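You operate a simulated robot arm through the tools that you are given. There is no shell and no other tool. Be economical: measure what you need, move in short steps, check, and stop when the job is done.

You run a simulated robot arm. Do the job below in one go: nothing can be reset, and whatever is moved stays where it is left.

## Task
Put things in order on the dryer top. At the end: the clear beaker stands where the yellow webbing tab stood; the blue dosing cup stands where the clear dosing cap stood; the clear dosing cap is on the white blue-handled tray; the yellow webbing tab stands where the blue dosing cup stood; the white reel stands on top of the brown wooden block; whatever was shut is shut again. Leave all else as you found it, and nothing knocked over.
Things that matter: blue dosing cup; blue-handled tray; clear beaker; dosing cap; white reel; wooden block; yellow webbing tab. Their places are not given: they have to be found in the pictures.

The check looks at the end state, three seconds after you hand in, the way a careful person would. Anything else that was tipped, shoved, dropped, spilled or broken makes it a failure. A push-on lid holds only when it is set on centred and level and pressed home; a screw cap is set on level and turned clockwise until tight.

## Robot
A 7-joint arm with a two-finger parallel gripper, fixed in place. Base frame: the origin is at the foot of the arm, x ahead of it, y to its left, z up; the work surface is at about z = 0. Units: mm, degrees, N and s.
With the tool pointing down near the work surface it reaches from about 220 to 580 mm from the base axis. Its first joint turns from -66.0 to 66.0 degrees. Payload 2.5 kg.
The tool frame sits at the grasp point between the pads (the TCP): z along the fingers, y along the line on which they close. The tips reach 23 mm beyond it. The gripper opens to 94 mm. The fingers are 38 mm wide and 10 mm thick; the gripper's body (54 by 96 mm) begins 39 mm behind the TCP.
Orientation is that of the tool frame in the base frame, as a unit quaternion [x, y, z, w]. With the fingers straight down and closing along the base's y, the tool's x points along the base's -x, its y along +y and its z along -z.

## Interface
- The arm moves only by the tool step_arm. Its arguments are lists of equal length, an entry for each row: "offset": the shift along the tool's x, y, z in mm, a list of three; "delta_rot": the turn, a rotation vector about the tool's x, y, z in degrees, a list of three. In form: {"offset": [[dx, dy, dz], ...], "delta_rot": [[rx, ry, rz], ...]}. A call has 1 to 12 rows; each row is the pose to reach, as a shift and turn from the pose commanded when the call began, along the tool's axes at that moment. "grip" is the opening, from 0 (shut) to 1 (fully open), set as the call begins (left out, the last holds). A row lasts 0.2 s, in which the tool goes at most 50 mm and 8.6 degrees; a call with a longer step from one row to the next is refused whole, and so is a gripper value outside its range. A pose out of reach is approached as far as the arm can. The call stops where the force on the tool passes 40 N (or 10 N more than at its start, if that is more) or the arm is blocked; 0.2 s more then pass. The fingers move at their own pace (about 108 mm/s each) and stop on an object; they squeeze with about 43 N. The grip force told is the motor's: it shows also when the fingers shut on nothing. Time passes only in rows, and 0.2 s behind the last, so rows that repeat a pose let the fingers close. It gives the time, the measured TCP pose, the force on the tool (base axes), the opening and the grip force at its end, in the units of the frame above (readings bear some noise), with the torque about the TCP (base axes, N m) and any sound that the robot's microphone picked up, and new pictures: "pictures" is both (left out), scene, wrist or none.
- Cameras (640 x 400 px; columns grow to the right, rows downward): "scene" is fixed at [129.6, -426.8, 525.4]; the picture's right is [0.65, -0.76, 0.00], its down [-0.56, -0.48, -0.67] and it looks along [0.51, 0.44, -0.74] (base axes); focal length 318 px, centre (320, 200). "wrist" rides on the gripper at [86, 16, -74] in the tool frame; the picture's right is [-0.18, 0.98, 0.00], its down [-0.58, -0.11, -0.81] and it looks along [-0.79, -0.15, 0.59] (tool axes); focal length 243 px, centre (320, 200).
- probe_pixels(camera, pixels): for up to 12 pixels [column, row] of the newest picture of that camera ("zoom" is the newest enlarged one), the place [x, y, z] in the base frame of the surface seen there, good to about 2 mm. No time passes.
- inspect(camera, box): a new picture of the part [left, top, right, bottom] of that camera's present view, enlarged. No time passes.
- close_job(): hands the job in; it is judged then, once.

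Keep the steps short. Do not move on a guess: measure, check each grasp and each placing, and mend mistakes. In all there are 80 turns and 200 pictures (those below and enlarged ones count). Leave the gripper open and the arm clear of the work at the hand-in unless told otherwise, and finish with a single line.

The tools are called as name(argument=value, ...) on one line, values as JSON. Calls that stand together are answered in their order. step_arm: Moves the arm, as the interface text tells. Its arguments: {"type":"object","properties":{"offset":{"type":"array"},"delta_rot":{"type":"array"},"grip":{"type":"number"},"pictures":{"type":"string","enum":["both","scene","wrist","none"]}},"required":["offset","delta_rot"]} The other tools are called the same way: probe_pixels (camera, pixels) gives the place of the surface under pixels of a picture; inspect (camera, box) takes an enlarged picture of a part of a camera's view; close_job () hands the job in.

At the start:

```text
time: 0.0
eef_pos: [351.7, -264.4, 299.9]
ee_rot: [0.001, 1.0, 0.0, 0.0]
ft_force: [-0.8, -0.4, 0.6]
moment: [0.01, -0.01, -0.02]
finger_gap: 94.1
grasp_force: 0.1
```

scene: 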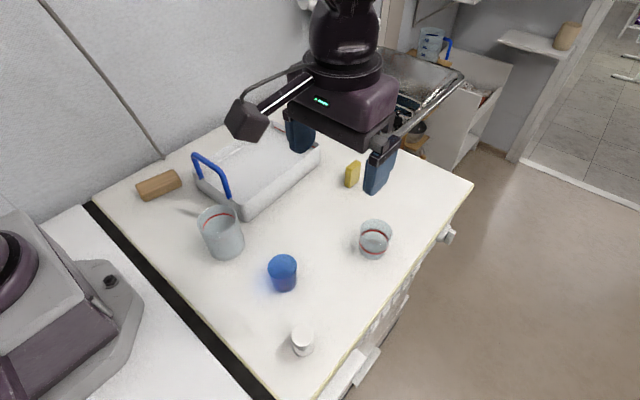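
wrist: 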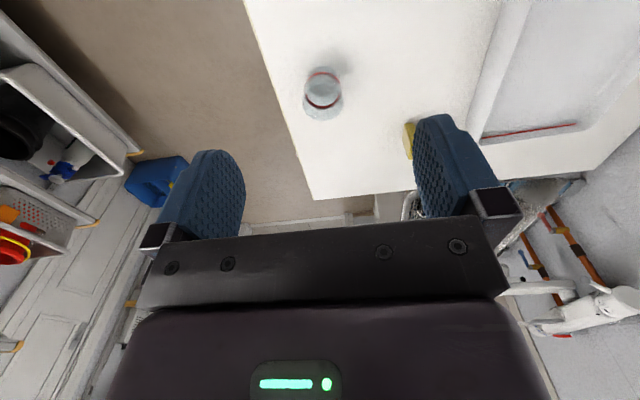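

I see the block at (158,186), the tray at (255,170), the beaker at (222,232), the blue cup at (283,272), the clear cap at (375,238), the yellow tab at (352,173) and the white reel at (302,340). I'll enlarge the view first, then probe.

inspect(camera="scene", box=[120, 110, 440, 310])

inspect(camera="scene", box=[230, 220, 470, 370])

probe_pixels(camera="scene", pixels=[[158, 180], [160, 194], [222, 257], [283, 289], [283, 260], [375, 255], [375, 222], [352, 185], [354, 164], [302, 353], [302, 332], [330, 250]])

probe_pixels(camera="scene", pixels=[[240, 165], [245, 190], [200, 212], [236, 215], [217, 208], [195, 156], [228, 195], [270, 180], [290, 180], [318, 150], [246, 215], [211, 170]])

```text
2.00 times, centred on (280, 210) of scene
```

zoom: 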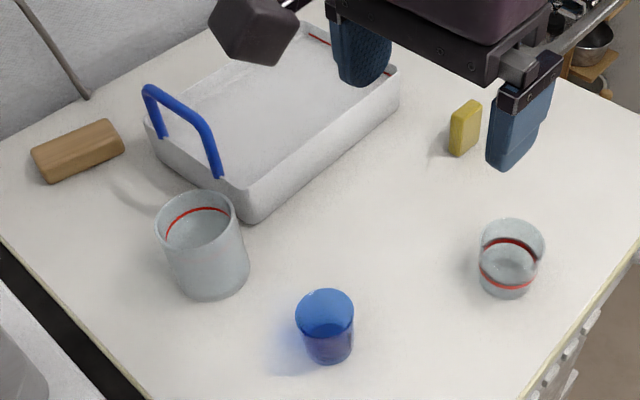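

```text
2.67 times, centred on (350, 295) of scene
```

zoom: 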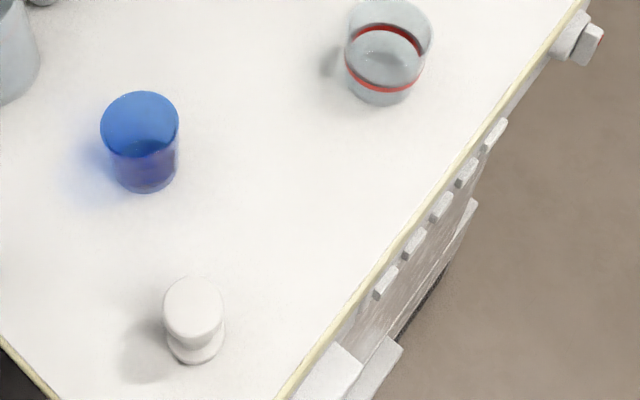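

```text
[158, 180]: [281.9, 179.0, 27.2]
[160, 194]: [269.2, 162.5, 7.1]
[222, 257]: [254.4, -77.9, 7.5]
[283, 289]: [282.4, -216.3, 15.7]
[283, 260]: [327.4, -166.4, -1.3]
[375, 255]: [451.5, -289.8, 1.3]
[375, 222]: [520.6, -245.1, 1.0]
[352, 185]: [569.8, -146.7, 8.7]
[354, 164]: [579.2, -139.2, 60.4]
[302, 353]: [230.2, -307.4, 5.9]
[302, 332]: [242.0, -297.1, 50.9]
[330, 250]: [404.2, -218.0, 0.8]
```

```text
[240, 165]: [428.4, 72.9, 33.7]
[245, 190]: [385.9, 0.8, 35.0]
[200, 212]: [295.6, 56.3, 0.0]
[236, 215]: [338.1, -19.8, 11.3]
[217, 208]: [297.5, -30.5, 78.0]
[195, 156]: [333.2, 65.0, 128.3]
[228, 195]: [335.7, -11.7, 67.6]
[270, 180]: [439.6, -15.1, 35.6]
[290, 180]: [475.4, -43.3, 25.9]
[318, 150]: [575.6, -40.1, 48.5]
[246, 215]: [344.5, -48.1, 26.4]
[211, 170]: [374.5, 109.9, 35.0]
```

The clear objects are partly see-through to the probe, so I fitted their outlines by ray. That puts the cap at about (462,-279) with height 57, the cup at about (296,-200), and the beaker at about (278,-58). I'll take the cap first, moving above it with the fingers open and then checking.

step_arm(offset=[[-40, -5, 10], [-80, -10, 50], [-110, -15, 90], [-110, -15, 140], [-110, -15, 180], [-110, -15, 180]], delta_rot=[[0, 0, 0], [0, 0, 0], [0, 0, 0], [0, 0, 0], [0, 0, 0], [0, 0, 0]], grip=1)

```text
refused: row 2 steps farther than a row can; nothing moved
```

The steps were too long, so I'll shorten them.

step_arm(offset=[[-35, -5, 20], [-70, -10, 50], [-110, -15, 75], [-110, -15, 120], [-110, -15, 160], [-110, -15, 180], [-110, -15, 180]], delta_rot=[[0, 0, 0], [0, 0, 0], [0, 0, 0], [0, 0, 0], [0, 0, 0], [0, 0, 0], [0, 0, 0]], grip=1)

```text
time: 1.6
eef_pos: [461.9, -278.1, 120.8]
ee_rot: [0.0, 1.0, 0.0, 0.0]
ft_force: [0.2, 0.7, 0.1]
moment: [-0.04, 0.02, -0.02]
finger_gap: 94.1
grasp_force: 0.2
```

scene: 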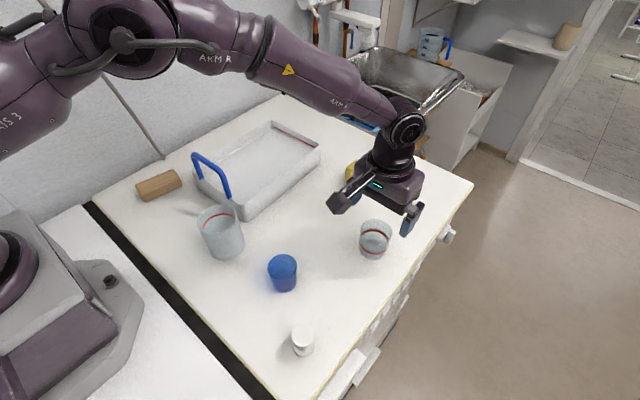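
wrist: 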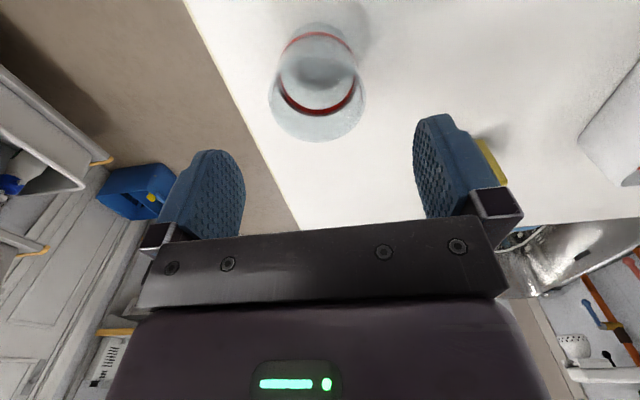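

The wrist view puts the cap at about (457,-279), so I'll shift 4 mm back and descend to z=36.

step_arm(offset=[[4, -1, 30], [4, -1, 60], [4, -1, 85], [4, -1, 85]], delta_rot=[[0, 0, 0], [0, 0, 0], [0, 0, 0], [0, 0, 0]])

```text
time: 2.6
eef_pos: [457.7, -278.2, 35.9]
ee_rot: [0.0, 1.0, 0.0, 0.001]
ft_force: [-0.4, 0.7, -0.3]
moment: [0.0, -0.01, -0.03]
finger_gap: 94.1
grasp_force: 0.1
```

scene: 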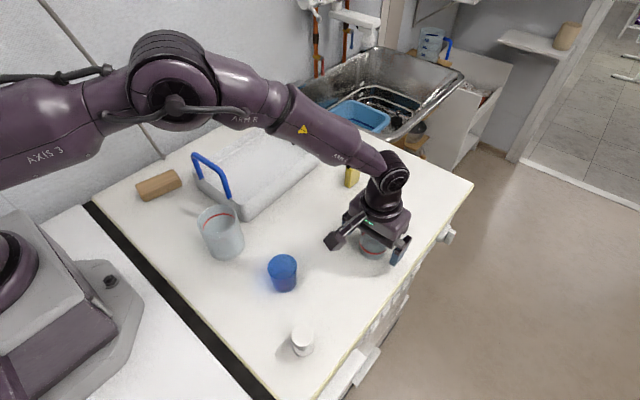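
wrist: 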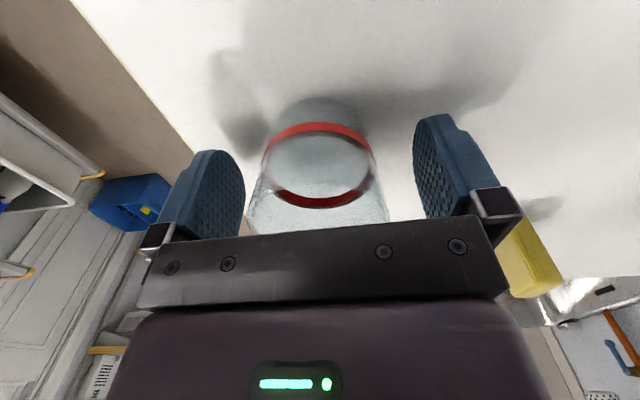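

The cap sits between the pads, so I'll close.

step_arm(offset=[[0, 0, 0], [0, 0, 0], [0, 0, 0]], delta_rot=[[0, 0, 0], [0, 0, 0], [0, 0, 0]], grip=0)

```text
time: 3.4
eef_pos: [457.3, -278.6, 36.3]
ee_rot: [0.0, 1.0, -0.001, 0.0]
ft_force: [0.4, 0.3, 0.7]
moment: [0.01, 0.01, 0.0]
finger_gap: 58.0
grasp_force: 43.2
```

scene: 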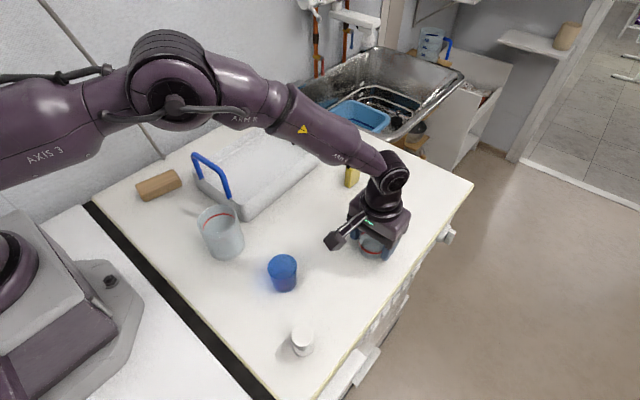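
wrist: 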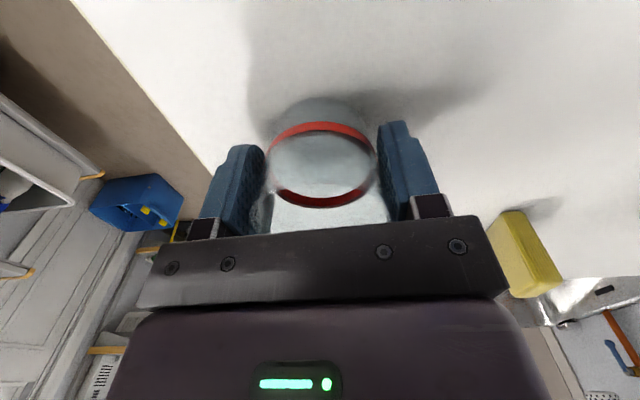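

The cap is held at 58 mm. I'll lift it 90 mm and probe the tray's corners.

step_arm(offset=[[0, 0, -30], [0, 0, -75], [0, 0, -120]], delta_rot=[[0, 0, 0], [0, 0, 0], [0, 0, 0]])

probe_pixels(camera="scene", pixels=[[245, 216], [245, 205], [319, 146], [275, 123], [196, 172], [255, 160], [270, 165], [285, 160], [270, 150], [260, 195], [300, 145], [235, 183]])

```text
time: 4.2
eef_pos: [459.4, -277.5, 154.6]
ee_rot: [-0.001, 1.0, -0.001, 0.0]
ft_force: [-0.5, -1.1, -0.2]
moment: [0.02, 0.01, -0.02]
finger_gap: 58.2
grasp_force: 43.2
```

scene: 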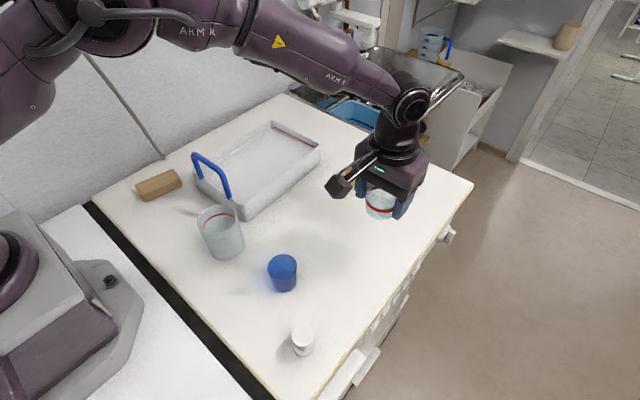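
wrist: 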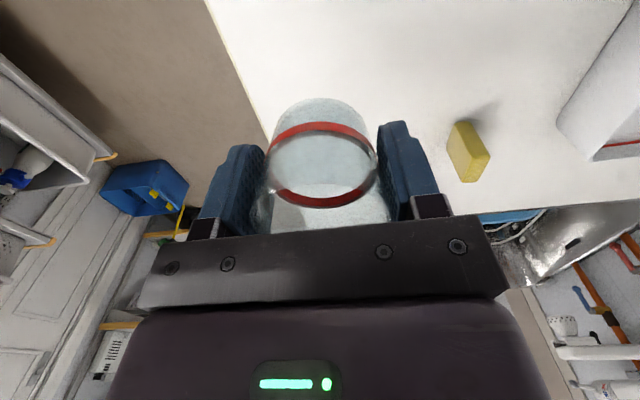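

```text
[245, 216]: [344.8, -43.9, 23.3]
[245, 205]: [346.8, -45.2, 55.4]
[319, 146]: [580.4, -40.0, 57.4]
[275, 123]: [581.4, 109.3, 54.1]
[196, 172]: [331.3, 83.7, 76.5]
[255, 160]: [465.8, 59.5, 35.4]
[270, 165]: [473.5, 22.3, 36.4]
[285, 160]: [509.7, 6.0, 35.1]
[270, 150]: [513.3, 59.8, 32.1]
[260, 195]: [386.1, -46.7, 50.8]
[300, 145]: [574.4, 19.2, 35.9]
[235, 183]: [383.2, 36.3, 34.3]
```

The tray floor is at z≈35, spanning x 345–580 and y -46 to 115. I'll carry the cap at z≈155 to above (470,30).

step_arm(offset=[[-2, 40, 0], [-4, 85, 0], [-6, 130, 0], [-8, 175, 0], [-10, 220, 0], [-12, 265, 0], [-12, 309, 0], [-12, 309, 40], [-12, 309, 70], [-12, 309, 70]], delta_rot=[[0, 0, 0], [0, 0, 0], [0, 0, 0], [0, 0, 0], [0, 0, 0], [0, 0, 0], [0, 0, 0], [0, 0, 0], [0, 0, 0], [0, 0, 0]])

```text
time: 6.4
eef_pos: [467.5, 29.7, 85.6]
ee_rot: [0.0, 1.0, -0.001, 0.0]
ft_force: [-0.5, 1.0, 0.1]
moment: [-0.01, 0.0, 0.02]
finger_gap: 58.4
grasp_force: 42.7
```

scene: 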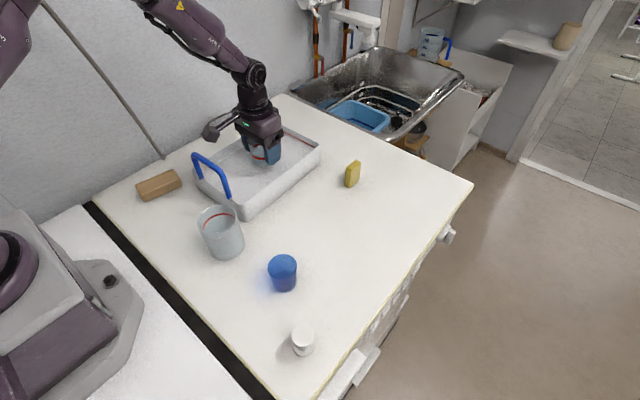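
wrist: 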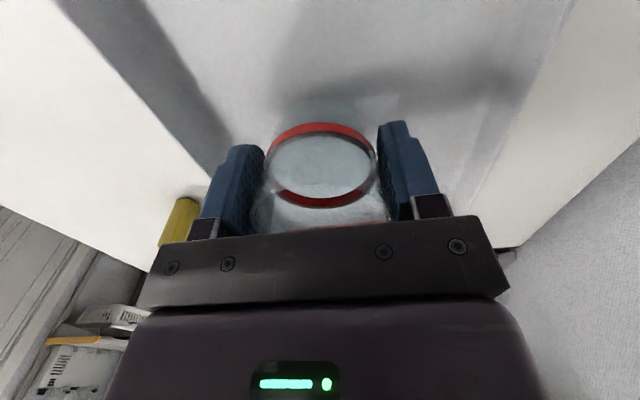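

It is clear of the walls and the handle. I'll lower it to contact in small steps.

step_arm(offset=[[0, 0, 8], [0, 0, 12], [0, 0, 14], [0, 0, 14]], delta_rot=[[0, 0, 0], [0, 0, 0], [0, 0, 0], [0, 0, 0]], pictures="none")

inspect(camera="scene", box=[310, 140, 400, 200])

probe_pixels(camera="scene", pixels=[[348, 183], [348, 172], [356, 180], [357, 168], [352, 163], [356, 162], [346, 178], [351, 186]])

```text
time: 7.4
eef_pos: [468.5, 29.4, 70.4]
ee_rot: [0.0, 1.0, 0.001, 0.0]
ft_force: [-0.2, -0.4, 0.6]
moment: [-0.02, 0.02, 0.02]
finger_gap: 58.1
grasp_force: 42.7
```

```text
6.67 times, centred on (355, 170) of scene
```

zoom: 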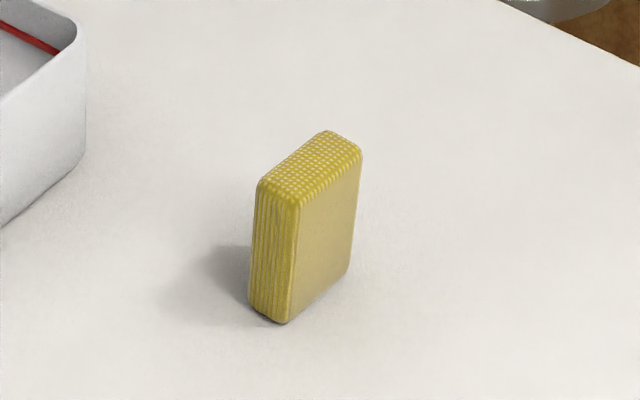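

```text
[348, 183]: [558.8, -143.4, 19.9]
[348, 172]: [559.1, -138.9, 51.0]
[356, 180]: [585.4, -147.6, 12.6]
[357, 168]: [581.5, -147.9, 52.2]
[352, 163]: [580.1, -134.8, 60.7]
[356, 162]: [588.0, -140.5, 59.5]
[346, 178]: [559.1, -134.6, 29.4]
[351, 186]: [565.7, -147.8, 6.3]
```

No contact yet, so I'll lower a little more.

step_arm(offset=[[0, 0, 1], [0, 0, 2], [0, 0, 2]], delta_rot=[[0, 0, 0], [0, 0, 0], [0, 0, 0]])

```text
time: 8.2
eef_pos: [468.4, 30.2, 71.2]
ee_rot: [0.0, 1.0, 0.0, 0.001]
ft_force: [-4.4, -1.8, 19.2]
moment: [-0.11, 0.19, 0.0]
finger_gap: 57.8
grasp_force: 43.4
```

scene: 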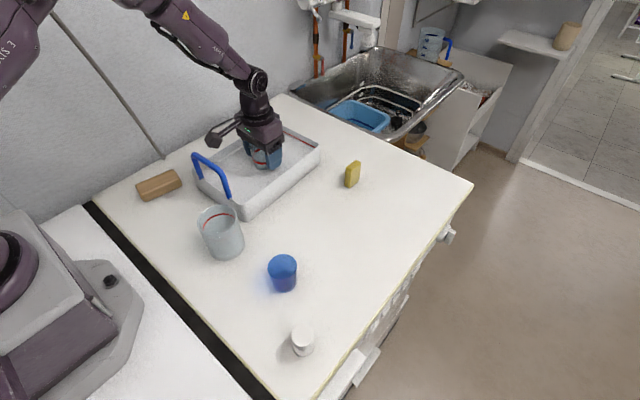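
wrist: 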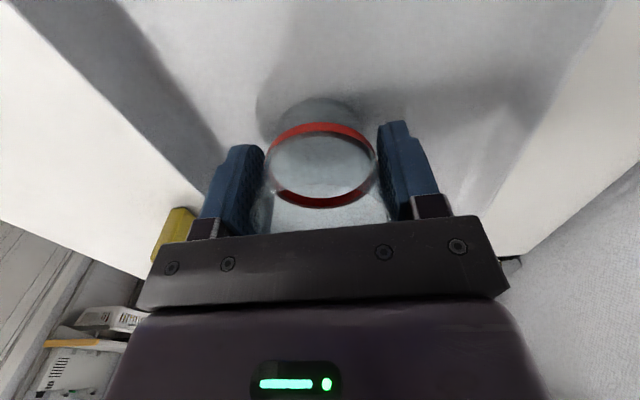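

Contact at 19 N. I'll open to 80 mm and lift straight up.

step_arm(offset=[[0, 0, 0], [0, 0, 0], [0, 0, -20], [0, 0, -60], [0, 0, -100]], delta_rot=[[0, 0, 0], [0, 0, 0], [0, 0, 0], [0, 0, 0], [0, 0, 0]], grip=0.85)

```text
time: 9.4
eef_pos: [468.7, 32.2, 167.2]
ee_rot: [0.0, 1.0, 0.0, -0.001]
ft_force: [-0.7, 0.6, -0.4]
moment: [-0.01, -0.02, -0.01]
finger_gap: 79.9
grasp_force: 0.0
```

scene: 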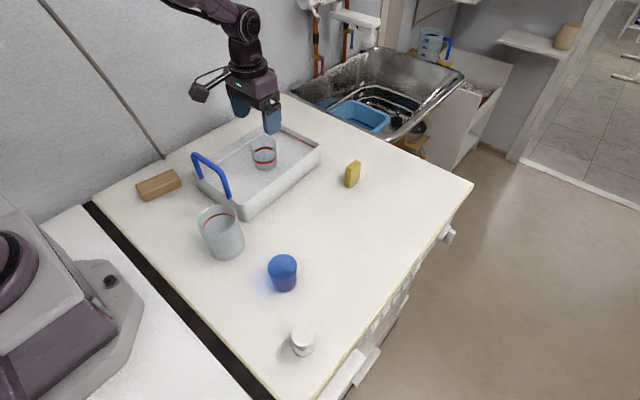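
wrist: 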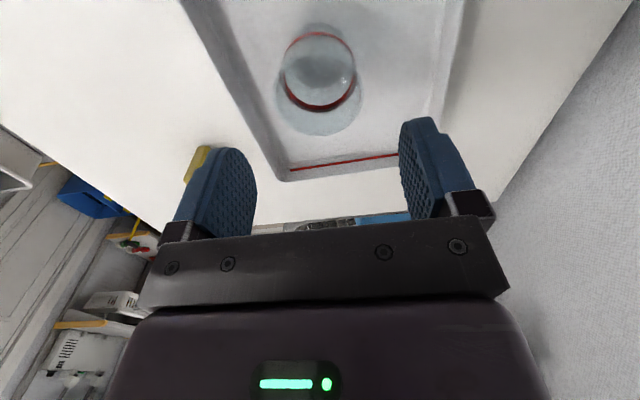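

The cap stands on the tray. Next I'll go above the blue cup at about (296,-200).

step_arm(offset=[[25, -33, 0], [50, -66, 0], [75, -99, 0], [100, -131, 0], [125, -164, 0], [150, -197, 0], [174, -229, 0], [174, -229, 40], [174, -229, 40]], delta_rot=[[0, 0, 0], [0, 0, 0], [0, 0, 0], [0, 0, 0], [0, 0, 0], [0, 0, 0], [0, 0, 0], [0, 0, 0], [0, 0, 0]])

```text
time: 11.4
eef_pos: [296.1, -197.7, 129.2]
ee_rot: [-0.001, 1.0, 0.0, 0.001]
ft_force: [-0.2, 0.0, 0.5]
moment: [-0.03, -0.05, 0.01]
finger_gap: 79.6
grasp_force: 0.1
```

scene: 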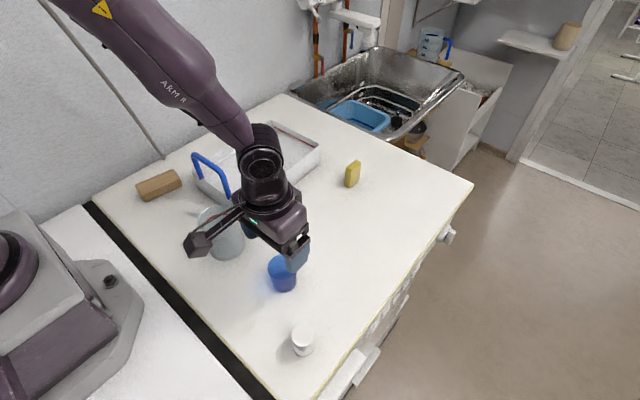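
wrist: 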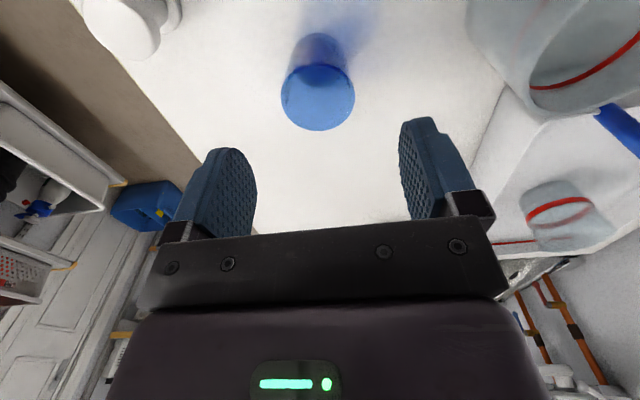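

The cup is centred under the gripper. I'll descend to z≈38 and close.

step_arm(offset=[[0, 0, 35], [0, 0, 65], [0, 0, 91], [0, 0, 91]], delta_rot=[[0, 0, 0], [0, 0, 0], [0, 0, 0], [0, 0, 0]])

step_arm(offset=[[0, 0, 0], [0, 0, 0], [0, 0, 0]], delta_rot=[[0, 0, 0], [0, 0, 0], [0, 0, 0]], grip=0)

```text
time: 12.4
eef_pos: [297.8, -201.3, 39.7]
ee_rot: [0.0, 1.0, 0.0, -0.001]
ft_force: [0.1, 0.3, 0.0]
moment: [0.02, -0.03, 0.03]
finger_gap: 80.2
grasp_force: 0.0
```

scene: 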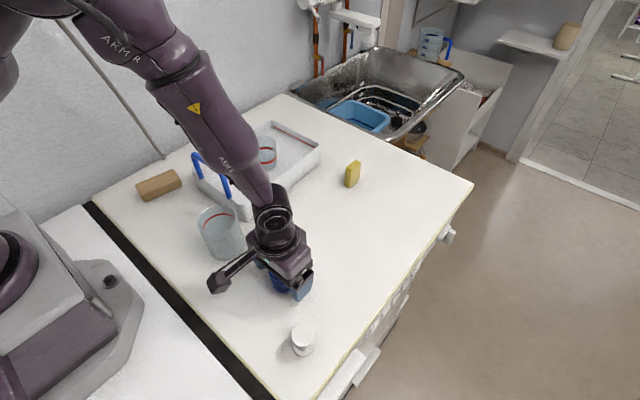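
wrist: 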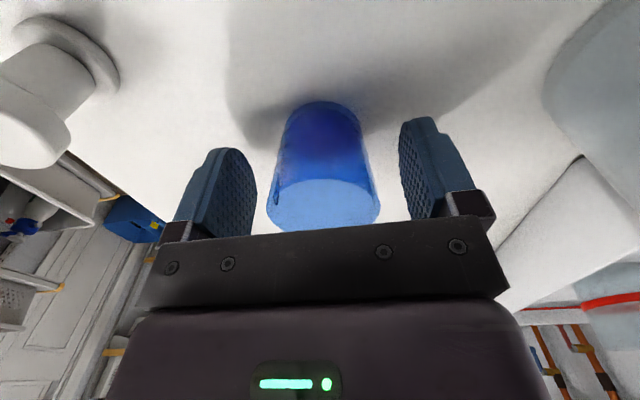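

```text
time: 13.2
eef_pos: [297.0, -199.7, 38.6]
ee_rot: [0.0, 1.0, 0.0, 0.0]
ft_force: [-0.2, 0.8, 0.1]
moment: [-0.01, -0.01, -0.03]
finger_gap: 46.2
grasp_force: 42.7
```

scene: 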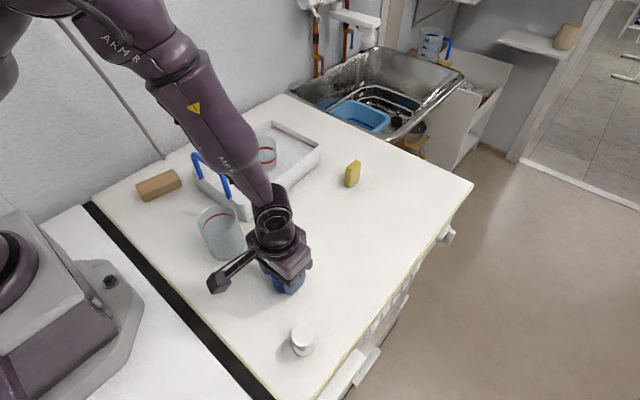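
wrist: 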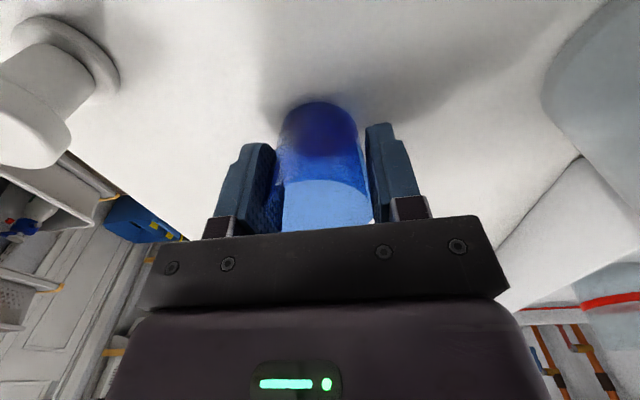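

The cup is held at 46 mm. I'll lift it and carry it to the cap's old spot, a relative (+162,-80) in the base frame, stopping just above the surface.

step_arm(offset=[[0, 0, -30], [0, 0, -70], [-40, -20, -80], [-80, -40, -80], [-121, -60, -80], [-162, -80, -80], [-162, -80, -45], [-162, -80, -15], [-162, -80, -4], [-162, -80, -4]], delta_rot=[[0, 0, 0], [0, 0, 0], [0, 0, 0], [0, 0, 0], [0, 0, 0], [0, 0, 0], [0, 0, 0], [0, 0, 0], [0, 0, 0], [0, 0, 0]])

step_arm(offset=[[0, 0, 2], [0, 0, 4], [0, 0, 4]], delta_rot=[[0, 0, 0], [0, 0, 0], [0, 0, 0]], pictures="none")

```text
time: 15.4
eef_pos: [457.1, -279.9, 39.6]
ee_rot: [-0.001, 1.0, 0.0, 0.0]
ft_force: [-0.4, 0.0, -1.1]
moment: [-0.01, 0.03, 0.01]
finger_gap: 46.1
grasp_force: 42.9
```

scene: 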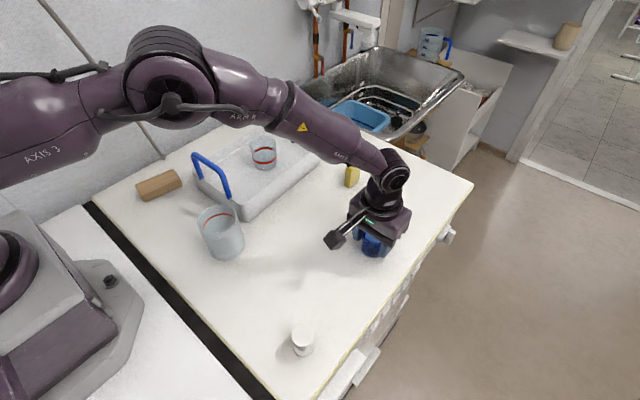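
wrist: 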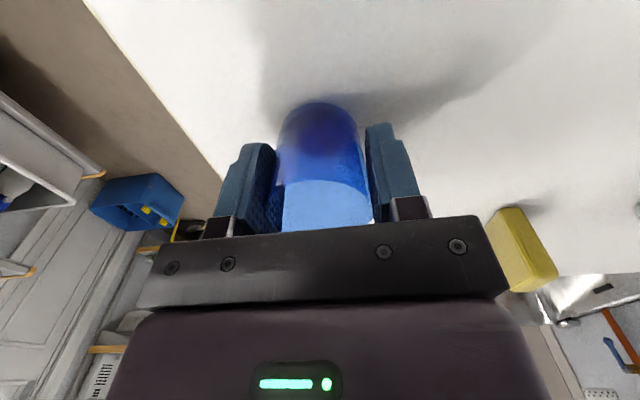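

```text
time: 16.2
eef_pos: [458.5, -280.4, 38.2]
ee_rot: [-0.001, 1.0, -0.001, 0.001]
ft_force: [-2.3, 1.8, 9.2]
moment: [-0.02, 0.11, -0.02]
finger_gap: 46.4
grasp_force: 42.7
```

Contact at 9 N. I'll release and lift.

step_arm(offset=[[0, 0, 0], [0, 0, 0], [0, 0, -25], [0, 0, -65], [0, 0, -110]], delta_rot=[[0, 0, 0], [0, 0, 0], [0, 0, 0], [0, 0, 0], [0, 0, 0]], grip=0.75)

```text
time: 17.4
eef_pos: [456.4, -280.8, 148.6]
ee_rot: [0.001, 1.0, 0.001, -0.001]
ft_force: [-0.3, -0.1, -0.3]
moment: [0.0, 0.01, -0.03]
finger_gap: 70.6
grasp_force: 0.1
```

scene: 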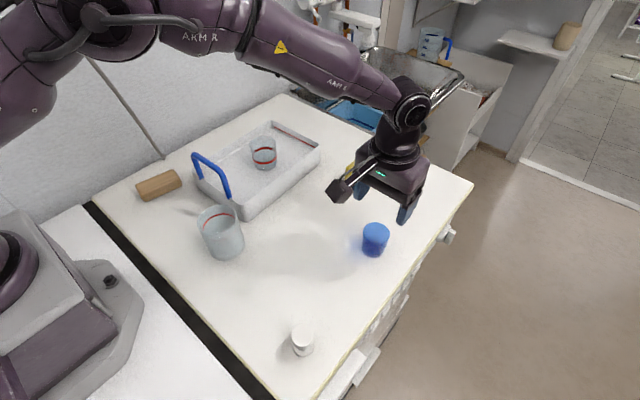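
wrist: 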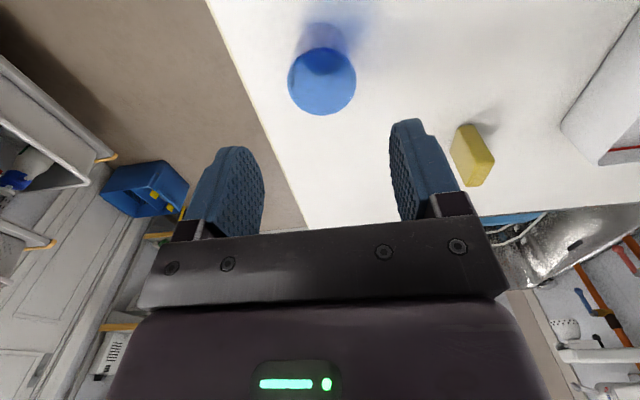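

The cup stands at the cap's spot. Before moving on, I'll measure the yellow tab from the wrist view.

inspect(camera="wrist", box=[440, 115, 520, 195])

probe_pixels(camera="wrist", pixels=[[456, 135], [454, 148], [466, 183], [483, 184], [492, 160], [475, 128], [465, 165], [482, 160], [475, 180], [470, 145]])

```text
5.00 times, centred on (480, 155) of wrist
```

zoom: 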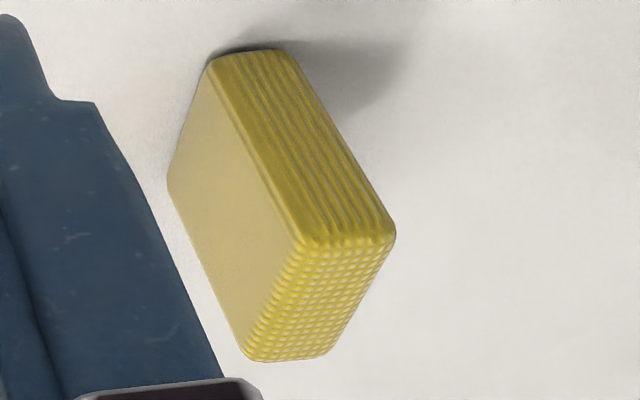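

```text
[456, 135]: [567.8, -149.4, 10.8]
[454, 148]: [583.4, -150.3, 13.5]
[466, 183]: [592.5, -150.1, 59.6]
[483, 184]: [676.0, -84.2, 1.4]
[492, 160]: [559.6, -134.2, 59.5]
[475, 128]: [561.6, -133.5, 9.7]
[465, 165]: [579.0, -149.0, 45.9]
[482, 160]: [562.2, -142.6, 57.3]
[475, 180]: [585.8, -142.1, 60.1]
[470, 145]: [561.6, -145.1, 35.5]
```

The tab is centred at (576,-140), aligned with the axes and 60 mm tall. I'll move above it at x=574 and see whether the arm reaches.

step_arm(offset=[[-29, 35, 0], [-58, 70, 0], [-87, 105, 0], [-116, 140, 0], [-116, 140, 35], [-116, 140, 35]], delta_rot=[[0, 0, 0], [0, 0, 0], [0, 0, 0], [0, 0, 0], [0, 0, 0], [0, 0, 0]])

```text
time: 18.8
eef_pos: [574.2, -141.1, 113.5]
ee_rot: [0.001, 1.0, 0.0, 0.001]
ft_force: [0.0, 1.1, -0.1]
moment: [0.01, 0.01, 0.0]
finger_gap: 70.4
grasp_force: 0.1
```

scene: 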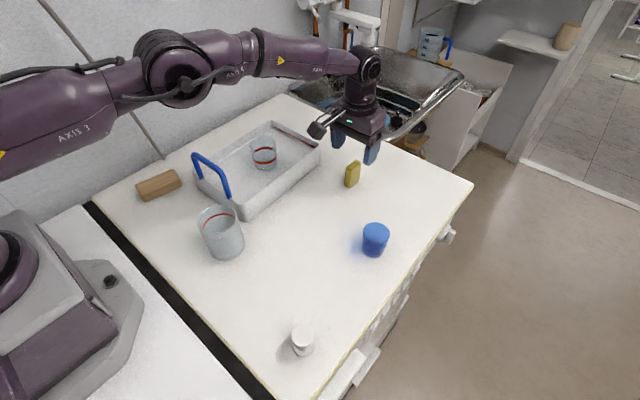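
wrist: 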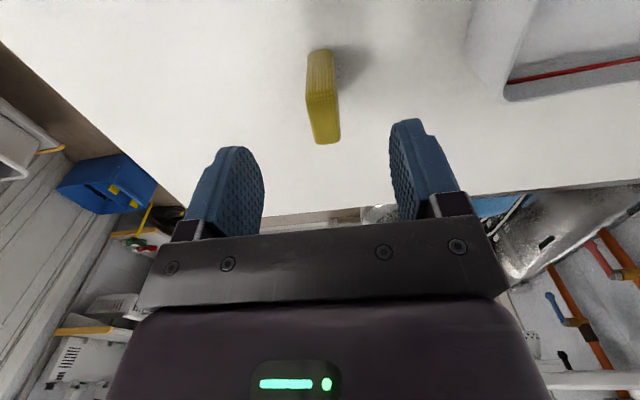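

It reaches. I'll descend to z≈40.

step_arm(offset=[[0, 0, 30], [0, 0, 55], [0, 0, 73], [0, 0, 73]], delta_rot=[[0, 0, 0], [0, 0, 0], [0, 0, 0], [0, 0, 0]])

```text
time: 19.8
eef_pos: [571.9, -138.8, 39.4]
ee_rot: [0.0, 1.0, -0.001, 0.001]
ft_force: [0.2, -0.3, 0.1]
moment: [-0.02, 0.0, 0.01]
finger_gap: 70.6
grasp_force: 0.0
```

scene: 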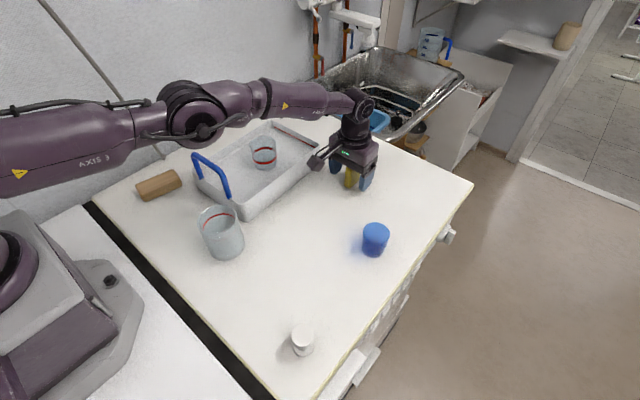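
wrist: 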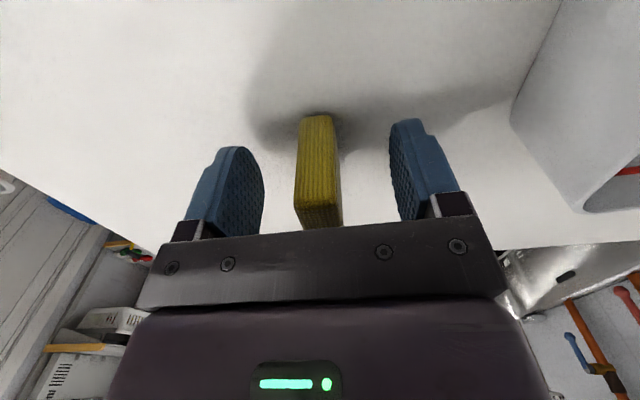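

It reaches here too. I'll probe the tab's near face for its exact position, then close.

probe_pixels(camera="wrist", pixels=[[304, 125], [329, 125], [300, 195], [335, 195], [318, 160], [318, 215]])

step_arm(offset=[[0, 0, 0], [0, 0, 0], [0, 0, 0]], delta_rot=[[0, 0, 0], [0, 0, 0], [0, 0, 0]], grip=0)

```text
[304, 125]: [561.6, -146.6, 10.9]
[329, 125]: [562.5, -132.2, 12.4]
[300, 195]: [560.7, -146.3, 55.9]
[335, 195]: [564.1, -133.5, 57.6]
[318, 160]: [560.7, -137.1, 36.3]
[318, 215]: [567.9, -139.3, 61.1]
```

```text
time: 20.6
eef_pos: [573.9, -139.3, 38.3]
ee_rot: [0.0, 1.0, 0.0, 0.0]
ft_force: [-0.1, 0.3, 0.6]
moment: [0.0, -0.03, 0.01]
finger_gap: 18.3
grasp_force: 42.9
```

scene: 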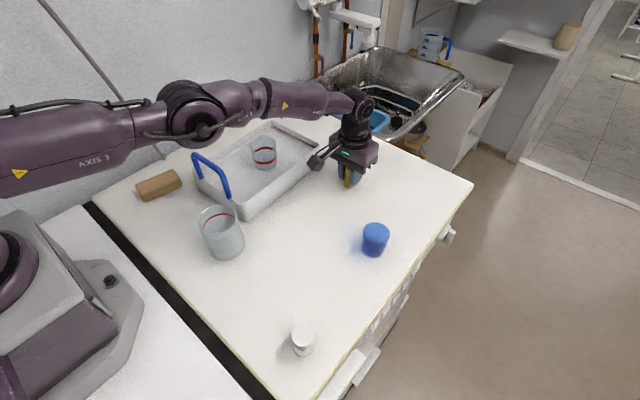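
wrist: 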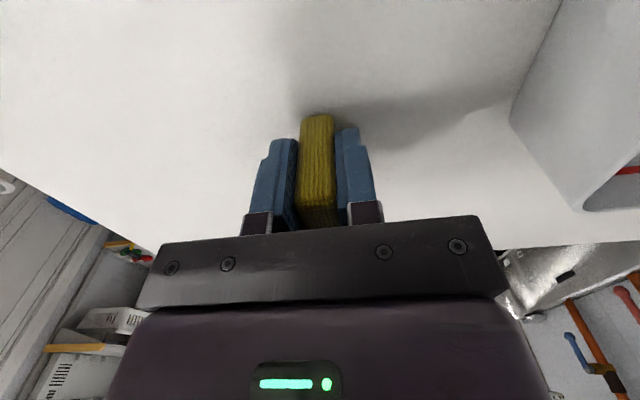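

The tab is held at 18 mm. I'll carry it to the cup's old spot at (298,-200).

step_arm(offset=[[0, 0, -35], [0, 0, -75], [46, -10, -80], [92, -20, -80], [139, -30, -80], [186, -40, -80], [232, -50, -80], [278, -60, -80], [278, -60, -40], [278, -60, -12], [278, -60, -4], [278, -60, -4]], delta_rot=[[0, 0, 0], [0, 0, 0], [0, 0, 0], [0, 0, 0], [0, 0, 0], [0, 0, 0], [0, 0, 0], [0, 0, 0], [0, 0, 0], [0, 0, 0], [0, 0, 0], [0, 0, 0]])

step_arm(offset=[[0, 0, 2], [0, 0, 4], [0, 0, 4]], delta_rot=[[0, 0, 0], [0, 0, 0], [0, 0, 0]], pictures="none")

```text
time: 23.2
eef_pos: [294.7, -198.4, 41.1]
ee_rot: [-0.001, 1.0, 0.0, -0.001]
ft_force: [-0.2, -0.3, -1.1]
moment: [-0.01, -0.04, -0.02]
finger_gap: 18.0
grasp_force: 43.1
```

scene: 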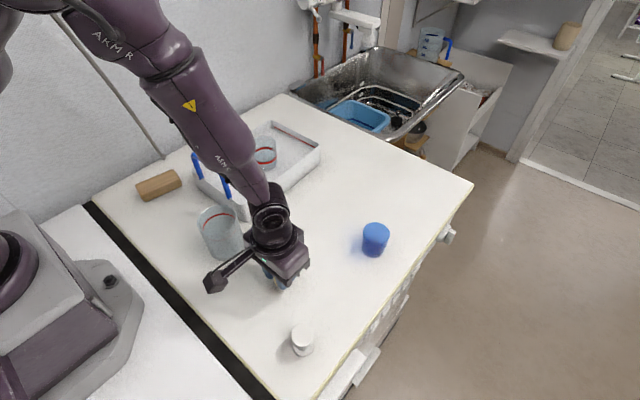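
wrist: 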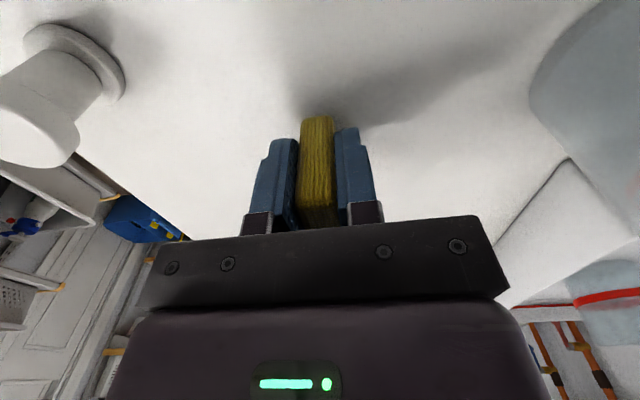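

```text
time: 24.0
eef_pos: [294.7, -199.0, 40.0]
ee_rot: [-0.001, 1.0, 0.001, 0.0]
ft_force: [0.1, 0.5, -0.3]
moment: [-0.01, -0.02, -0.04]
finger_gap: 18.1
grasp_force: 43.0
```

No contact yet, so I'll lower in 1 mm steps.

step_arm(offset=[[0, 0, 1], [0, 0, 1.5], [0, 0, 1.5]], delta_rot=[[0, 0, 0], [0, 0, 0], [0, 0, 0]], pictures="wrist")

```text
time: 24.8
eef_pos: [296.0, -200.2, 38.4]
ee_rot: [-0.001, 1.0, 0.001, 0.001]
ft_force: [-8.8, 6.1, 31.3]
moment: [0.18, 0.12, 0.07]
finger_gap: 17.9
grasp_force: 42.5
```

wrist: 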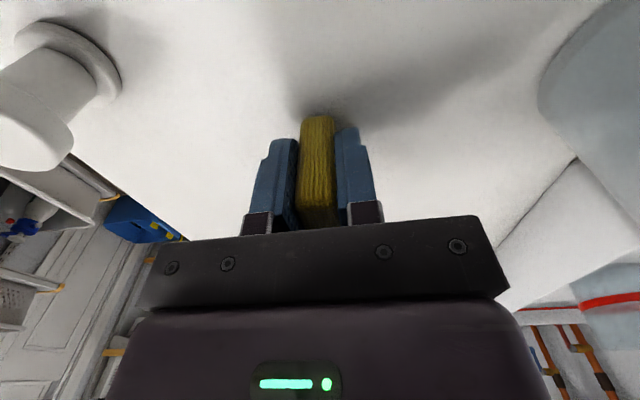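

Firm contact at 31 N. I'll ease up 0.5 mm, open and lift.

step_arm(offset=[[0, 0, -0.7], [0, 0, -0.7]], delta_rot=[[0, 0, 0], [0, 0, 0]], pictures="none")

step_arm(offset=[[0, 0, 0], [0, 0, 0], [0, 0, -20], [0, 0, -60], [0, 0, -105], [0, 0, -130]], delta_rot=[[0, 0, 0], [0, 0, 0], [0, 0, 0], [0, 0, 0], [0, 0, 0], [0, 0, 0]], grip=0.5)

```text
time: 25.4
eef_pos: [296.1, -201.0, 39.1]
ee_rot: [0.0, 1.0, 0.0, 0.001]
ft_force: [-7.6, 4.6, 30.1]
moment: [0.19, 0.1, 0.04]
finger_gap: 18.3
grasp_force: 43.1
```

```text
time: 26.8
eef_pos: [295.2, -200.3, 168.8]
ee_rot: [0.0, 1.0, -0.001, -0.001]
ft_force: [-0.5, -1.1, -0.3]
moment: [0.01, 0.0, -0.01]
finger_gap: 47.0
grasp_force: 0.0
```

scene: 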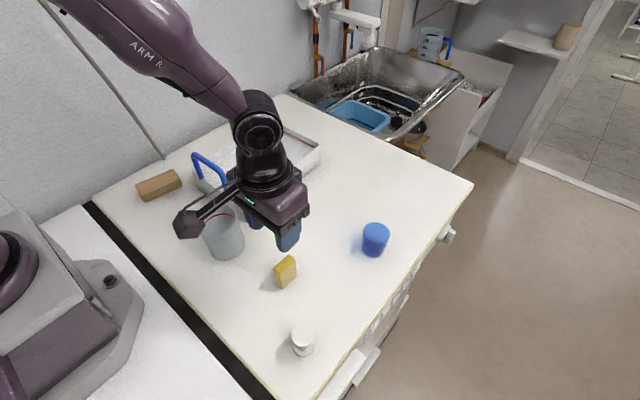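
wrist: 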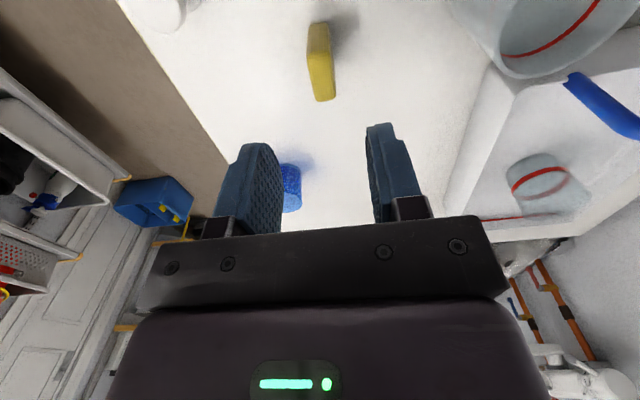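

The tab stands at the cup's spot. Next I'll go above the beaker at about (278,-58) with the gripper fully open.

step_arm(offset=[[6, 45, -10], [12, 90, -10], [18, 130, -10], [18, 142, -10], [18, 142, -10]], delta_rot=[[0, 0, 0], [0, 0, 0], [0, 0, 0], [0, 0, 0], [0, 0, 0]], grip=1)

```text
time: 28.0
eef_pos: [276.5, -57.3, 177.7]
ee_rot: [0.0, 1.0, 0.001, 0.0]
ft_force: [-0.4, -0.4, -0.7]
moment: [-0.02, 0.01, 0.04]
finger_gap: 94.1
grasp_force: 0.0
```

scene: 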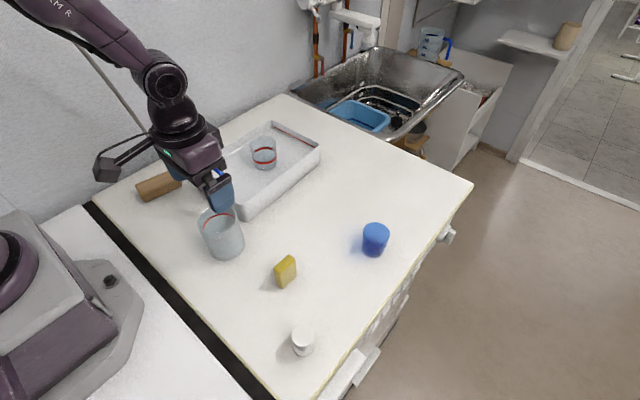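
wrist: 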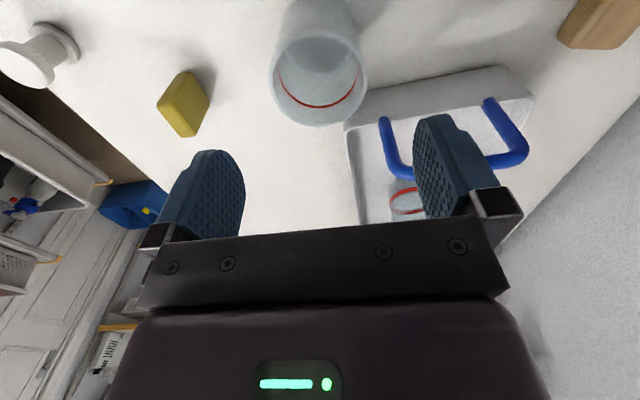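

The beaker rim centre is about (278,-58.5). I'll check the handle's clearance before descending.

probe_pixels(camera="wrist", pixels=[[383, 122], [390, 150], [400, 172], [488, 102], [505, 125], [521, 150], [500, 158], [400, 97]])

probe_pixels(camera="scene", pixels=[[206, 215], [222, 258], [238, 240], [208, 240], [222, 240], [214, 207]])

```text
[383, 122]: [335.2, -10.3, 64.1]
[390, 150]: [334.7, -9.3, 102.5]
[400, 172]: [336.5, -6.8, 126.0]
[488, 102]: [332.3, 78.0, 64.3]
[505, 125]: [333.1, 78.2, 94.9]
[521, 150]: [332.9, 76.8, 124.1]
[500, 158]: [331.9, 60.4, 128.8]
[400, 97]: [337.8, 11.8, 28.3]
```

```text
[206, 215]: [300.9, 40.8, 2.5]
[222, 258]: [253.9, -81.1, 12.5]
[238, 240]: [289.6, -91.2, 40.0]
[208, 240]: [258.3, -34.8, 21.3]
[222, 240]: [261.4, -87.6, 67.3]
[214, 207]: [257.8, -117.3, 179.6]
```

The handle is at x≈333 and clear. I'll descend to z≈60 and close.

step_arm(offset=[[0, -0.5, 35], [0, -0.5, 70], [0, -0.5, 100], [0, -0.5, 119], [0, -0.5, 119]], delta_rot=[[0, 0, 0], [0, 0, 0], [0, 0, 0], [0, 0, 0], [0, 0, 0]])

```text
time: 29.2
eef_pos: [279.5, -58.8, 58.9]
ee_rot: [-0.001, 1.0, 0.0, 0.001]
ft_force: [-0.7, 0.5, -1.3]
moment: [-0.01, 0.0, 0.01]
finger_gap: 93.9
grasp_force: 0.0
```

scene: 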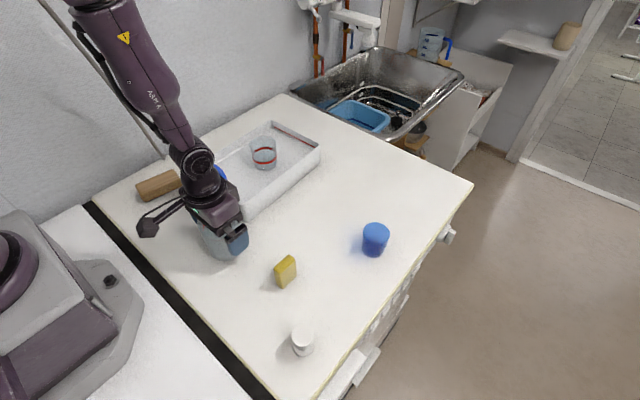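
wrist: 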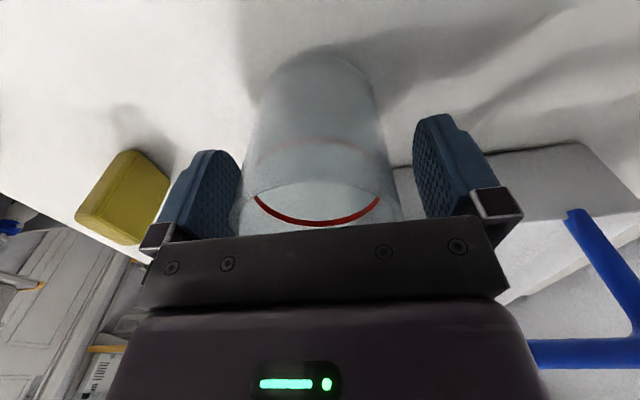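

The beaker is between the pads and centred in x. I'll close.

step_arm(offset=[[0, 0, 0], [0, 0, 0], [0, 0, 0]], delta_rot=[[0, 0, 0], [0, 0, 0], [0, 0, 0]], grip=0)

```text
time: 30.0
eef_pos: [278.9, -58.7, 59.4]
ee_rot: [0.0, 1.0, 0.0, 0.001]
ft_force: [0.9, -0.7, 0.5]
moment: [0.0, -0.02, 0.01]
finger_gap: 68.3
grasp_force: 42.7
```

scene: 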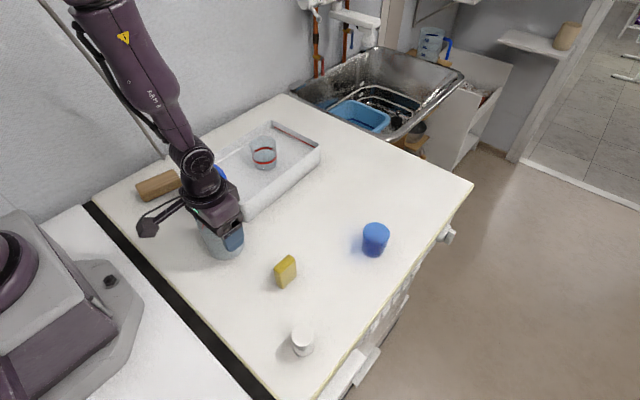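
wrist: 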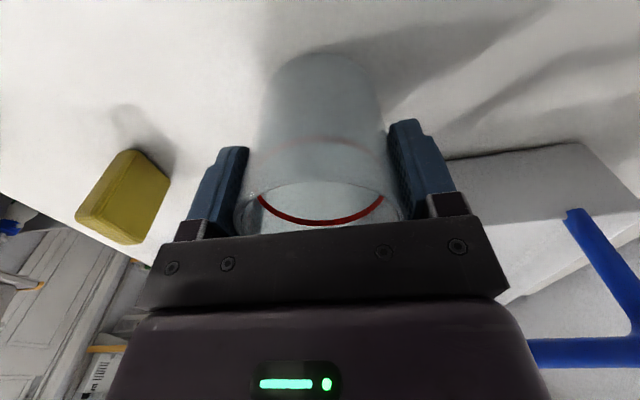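

The beaker is held at 68 mm. I'll lift it, move aside in y, then carry it out to the tab's old spot.

step_arm(offset=[[0, 0, -45], [0, -25, -85], [0, -65, -110], [-43, -81.5, -110], [-86, -81.5, -110], [-129, -81.5, -110], [-172, -81.5, -110], [-215, -81.5, -110], [-258, -81.5, -110], [-298, -81.5, -110], [-298, -81.5, -110]], delta_rot=[[0, 0, 0], [0, 0, 0], [0, 0, 0], [0, 0, 0], [0, 0, 0], [0, 0, 0], [0, 0, 0], [0, 0, 0], [0, 0, 0], [0, 0, 0], [0, 0, 0]])

```text
time: 32.4
eef_pos: [576.2, -137.7, 170.6]
ee_rot: [-0.001, 1.0, 0.0, -0.001]
ft_force: [0.0, -0.8, -0.6]
moment: [0.0, 0.03, 0.0]
finger_gap: 68.2
grasp_force: 43.4
```

scene: 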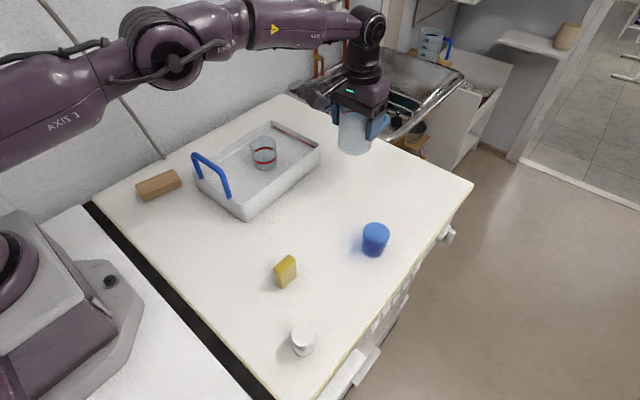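
wrist: 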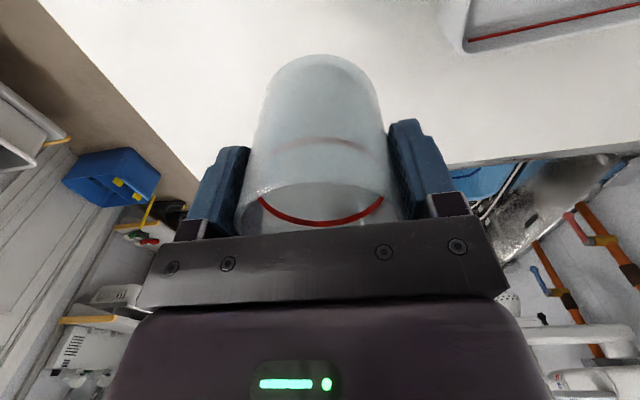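

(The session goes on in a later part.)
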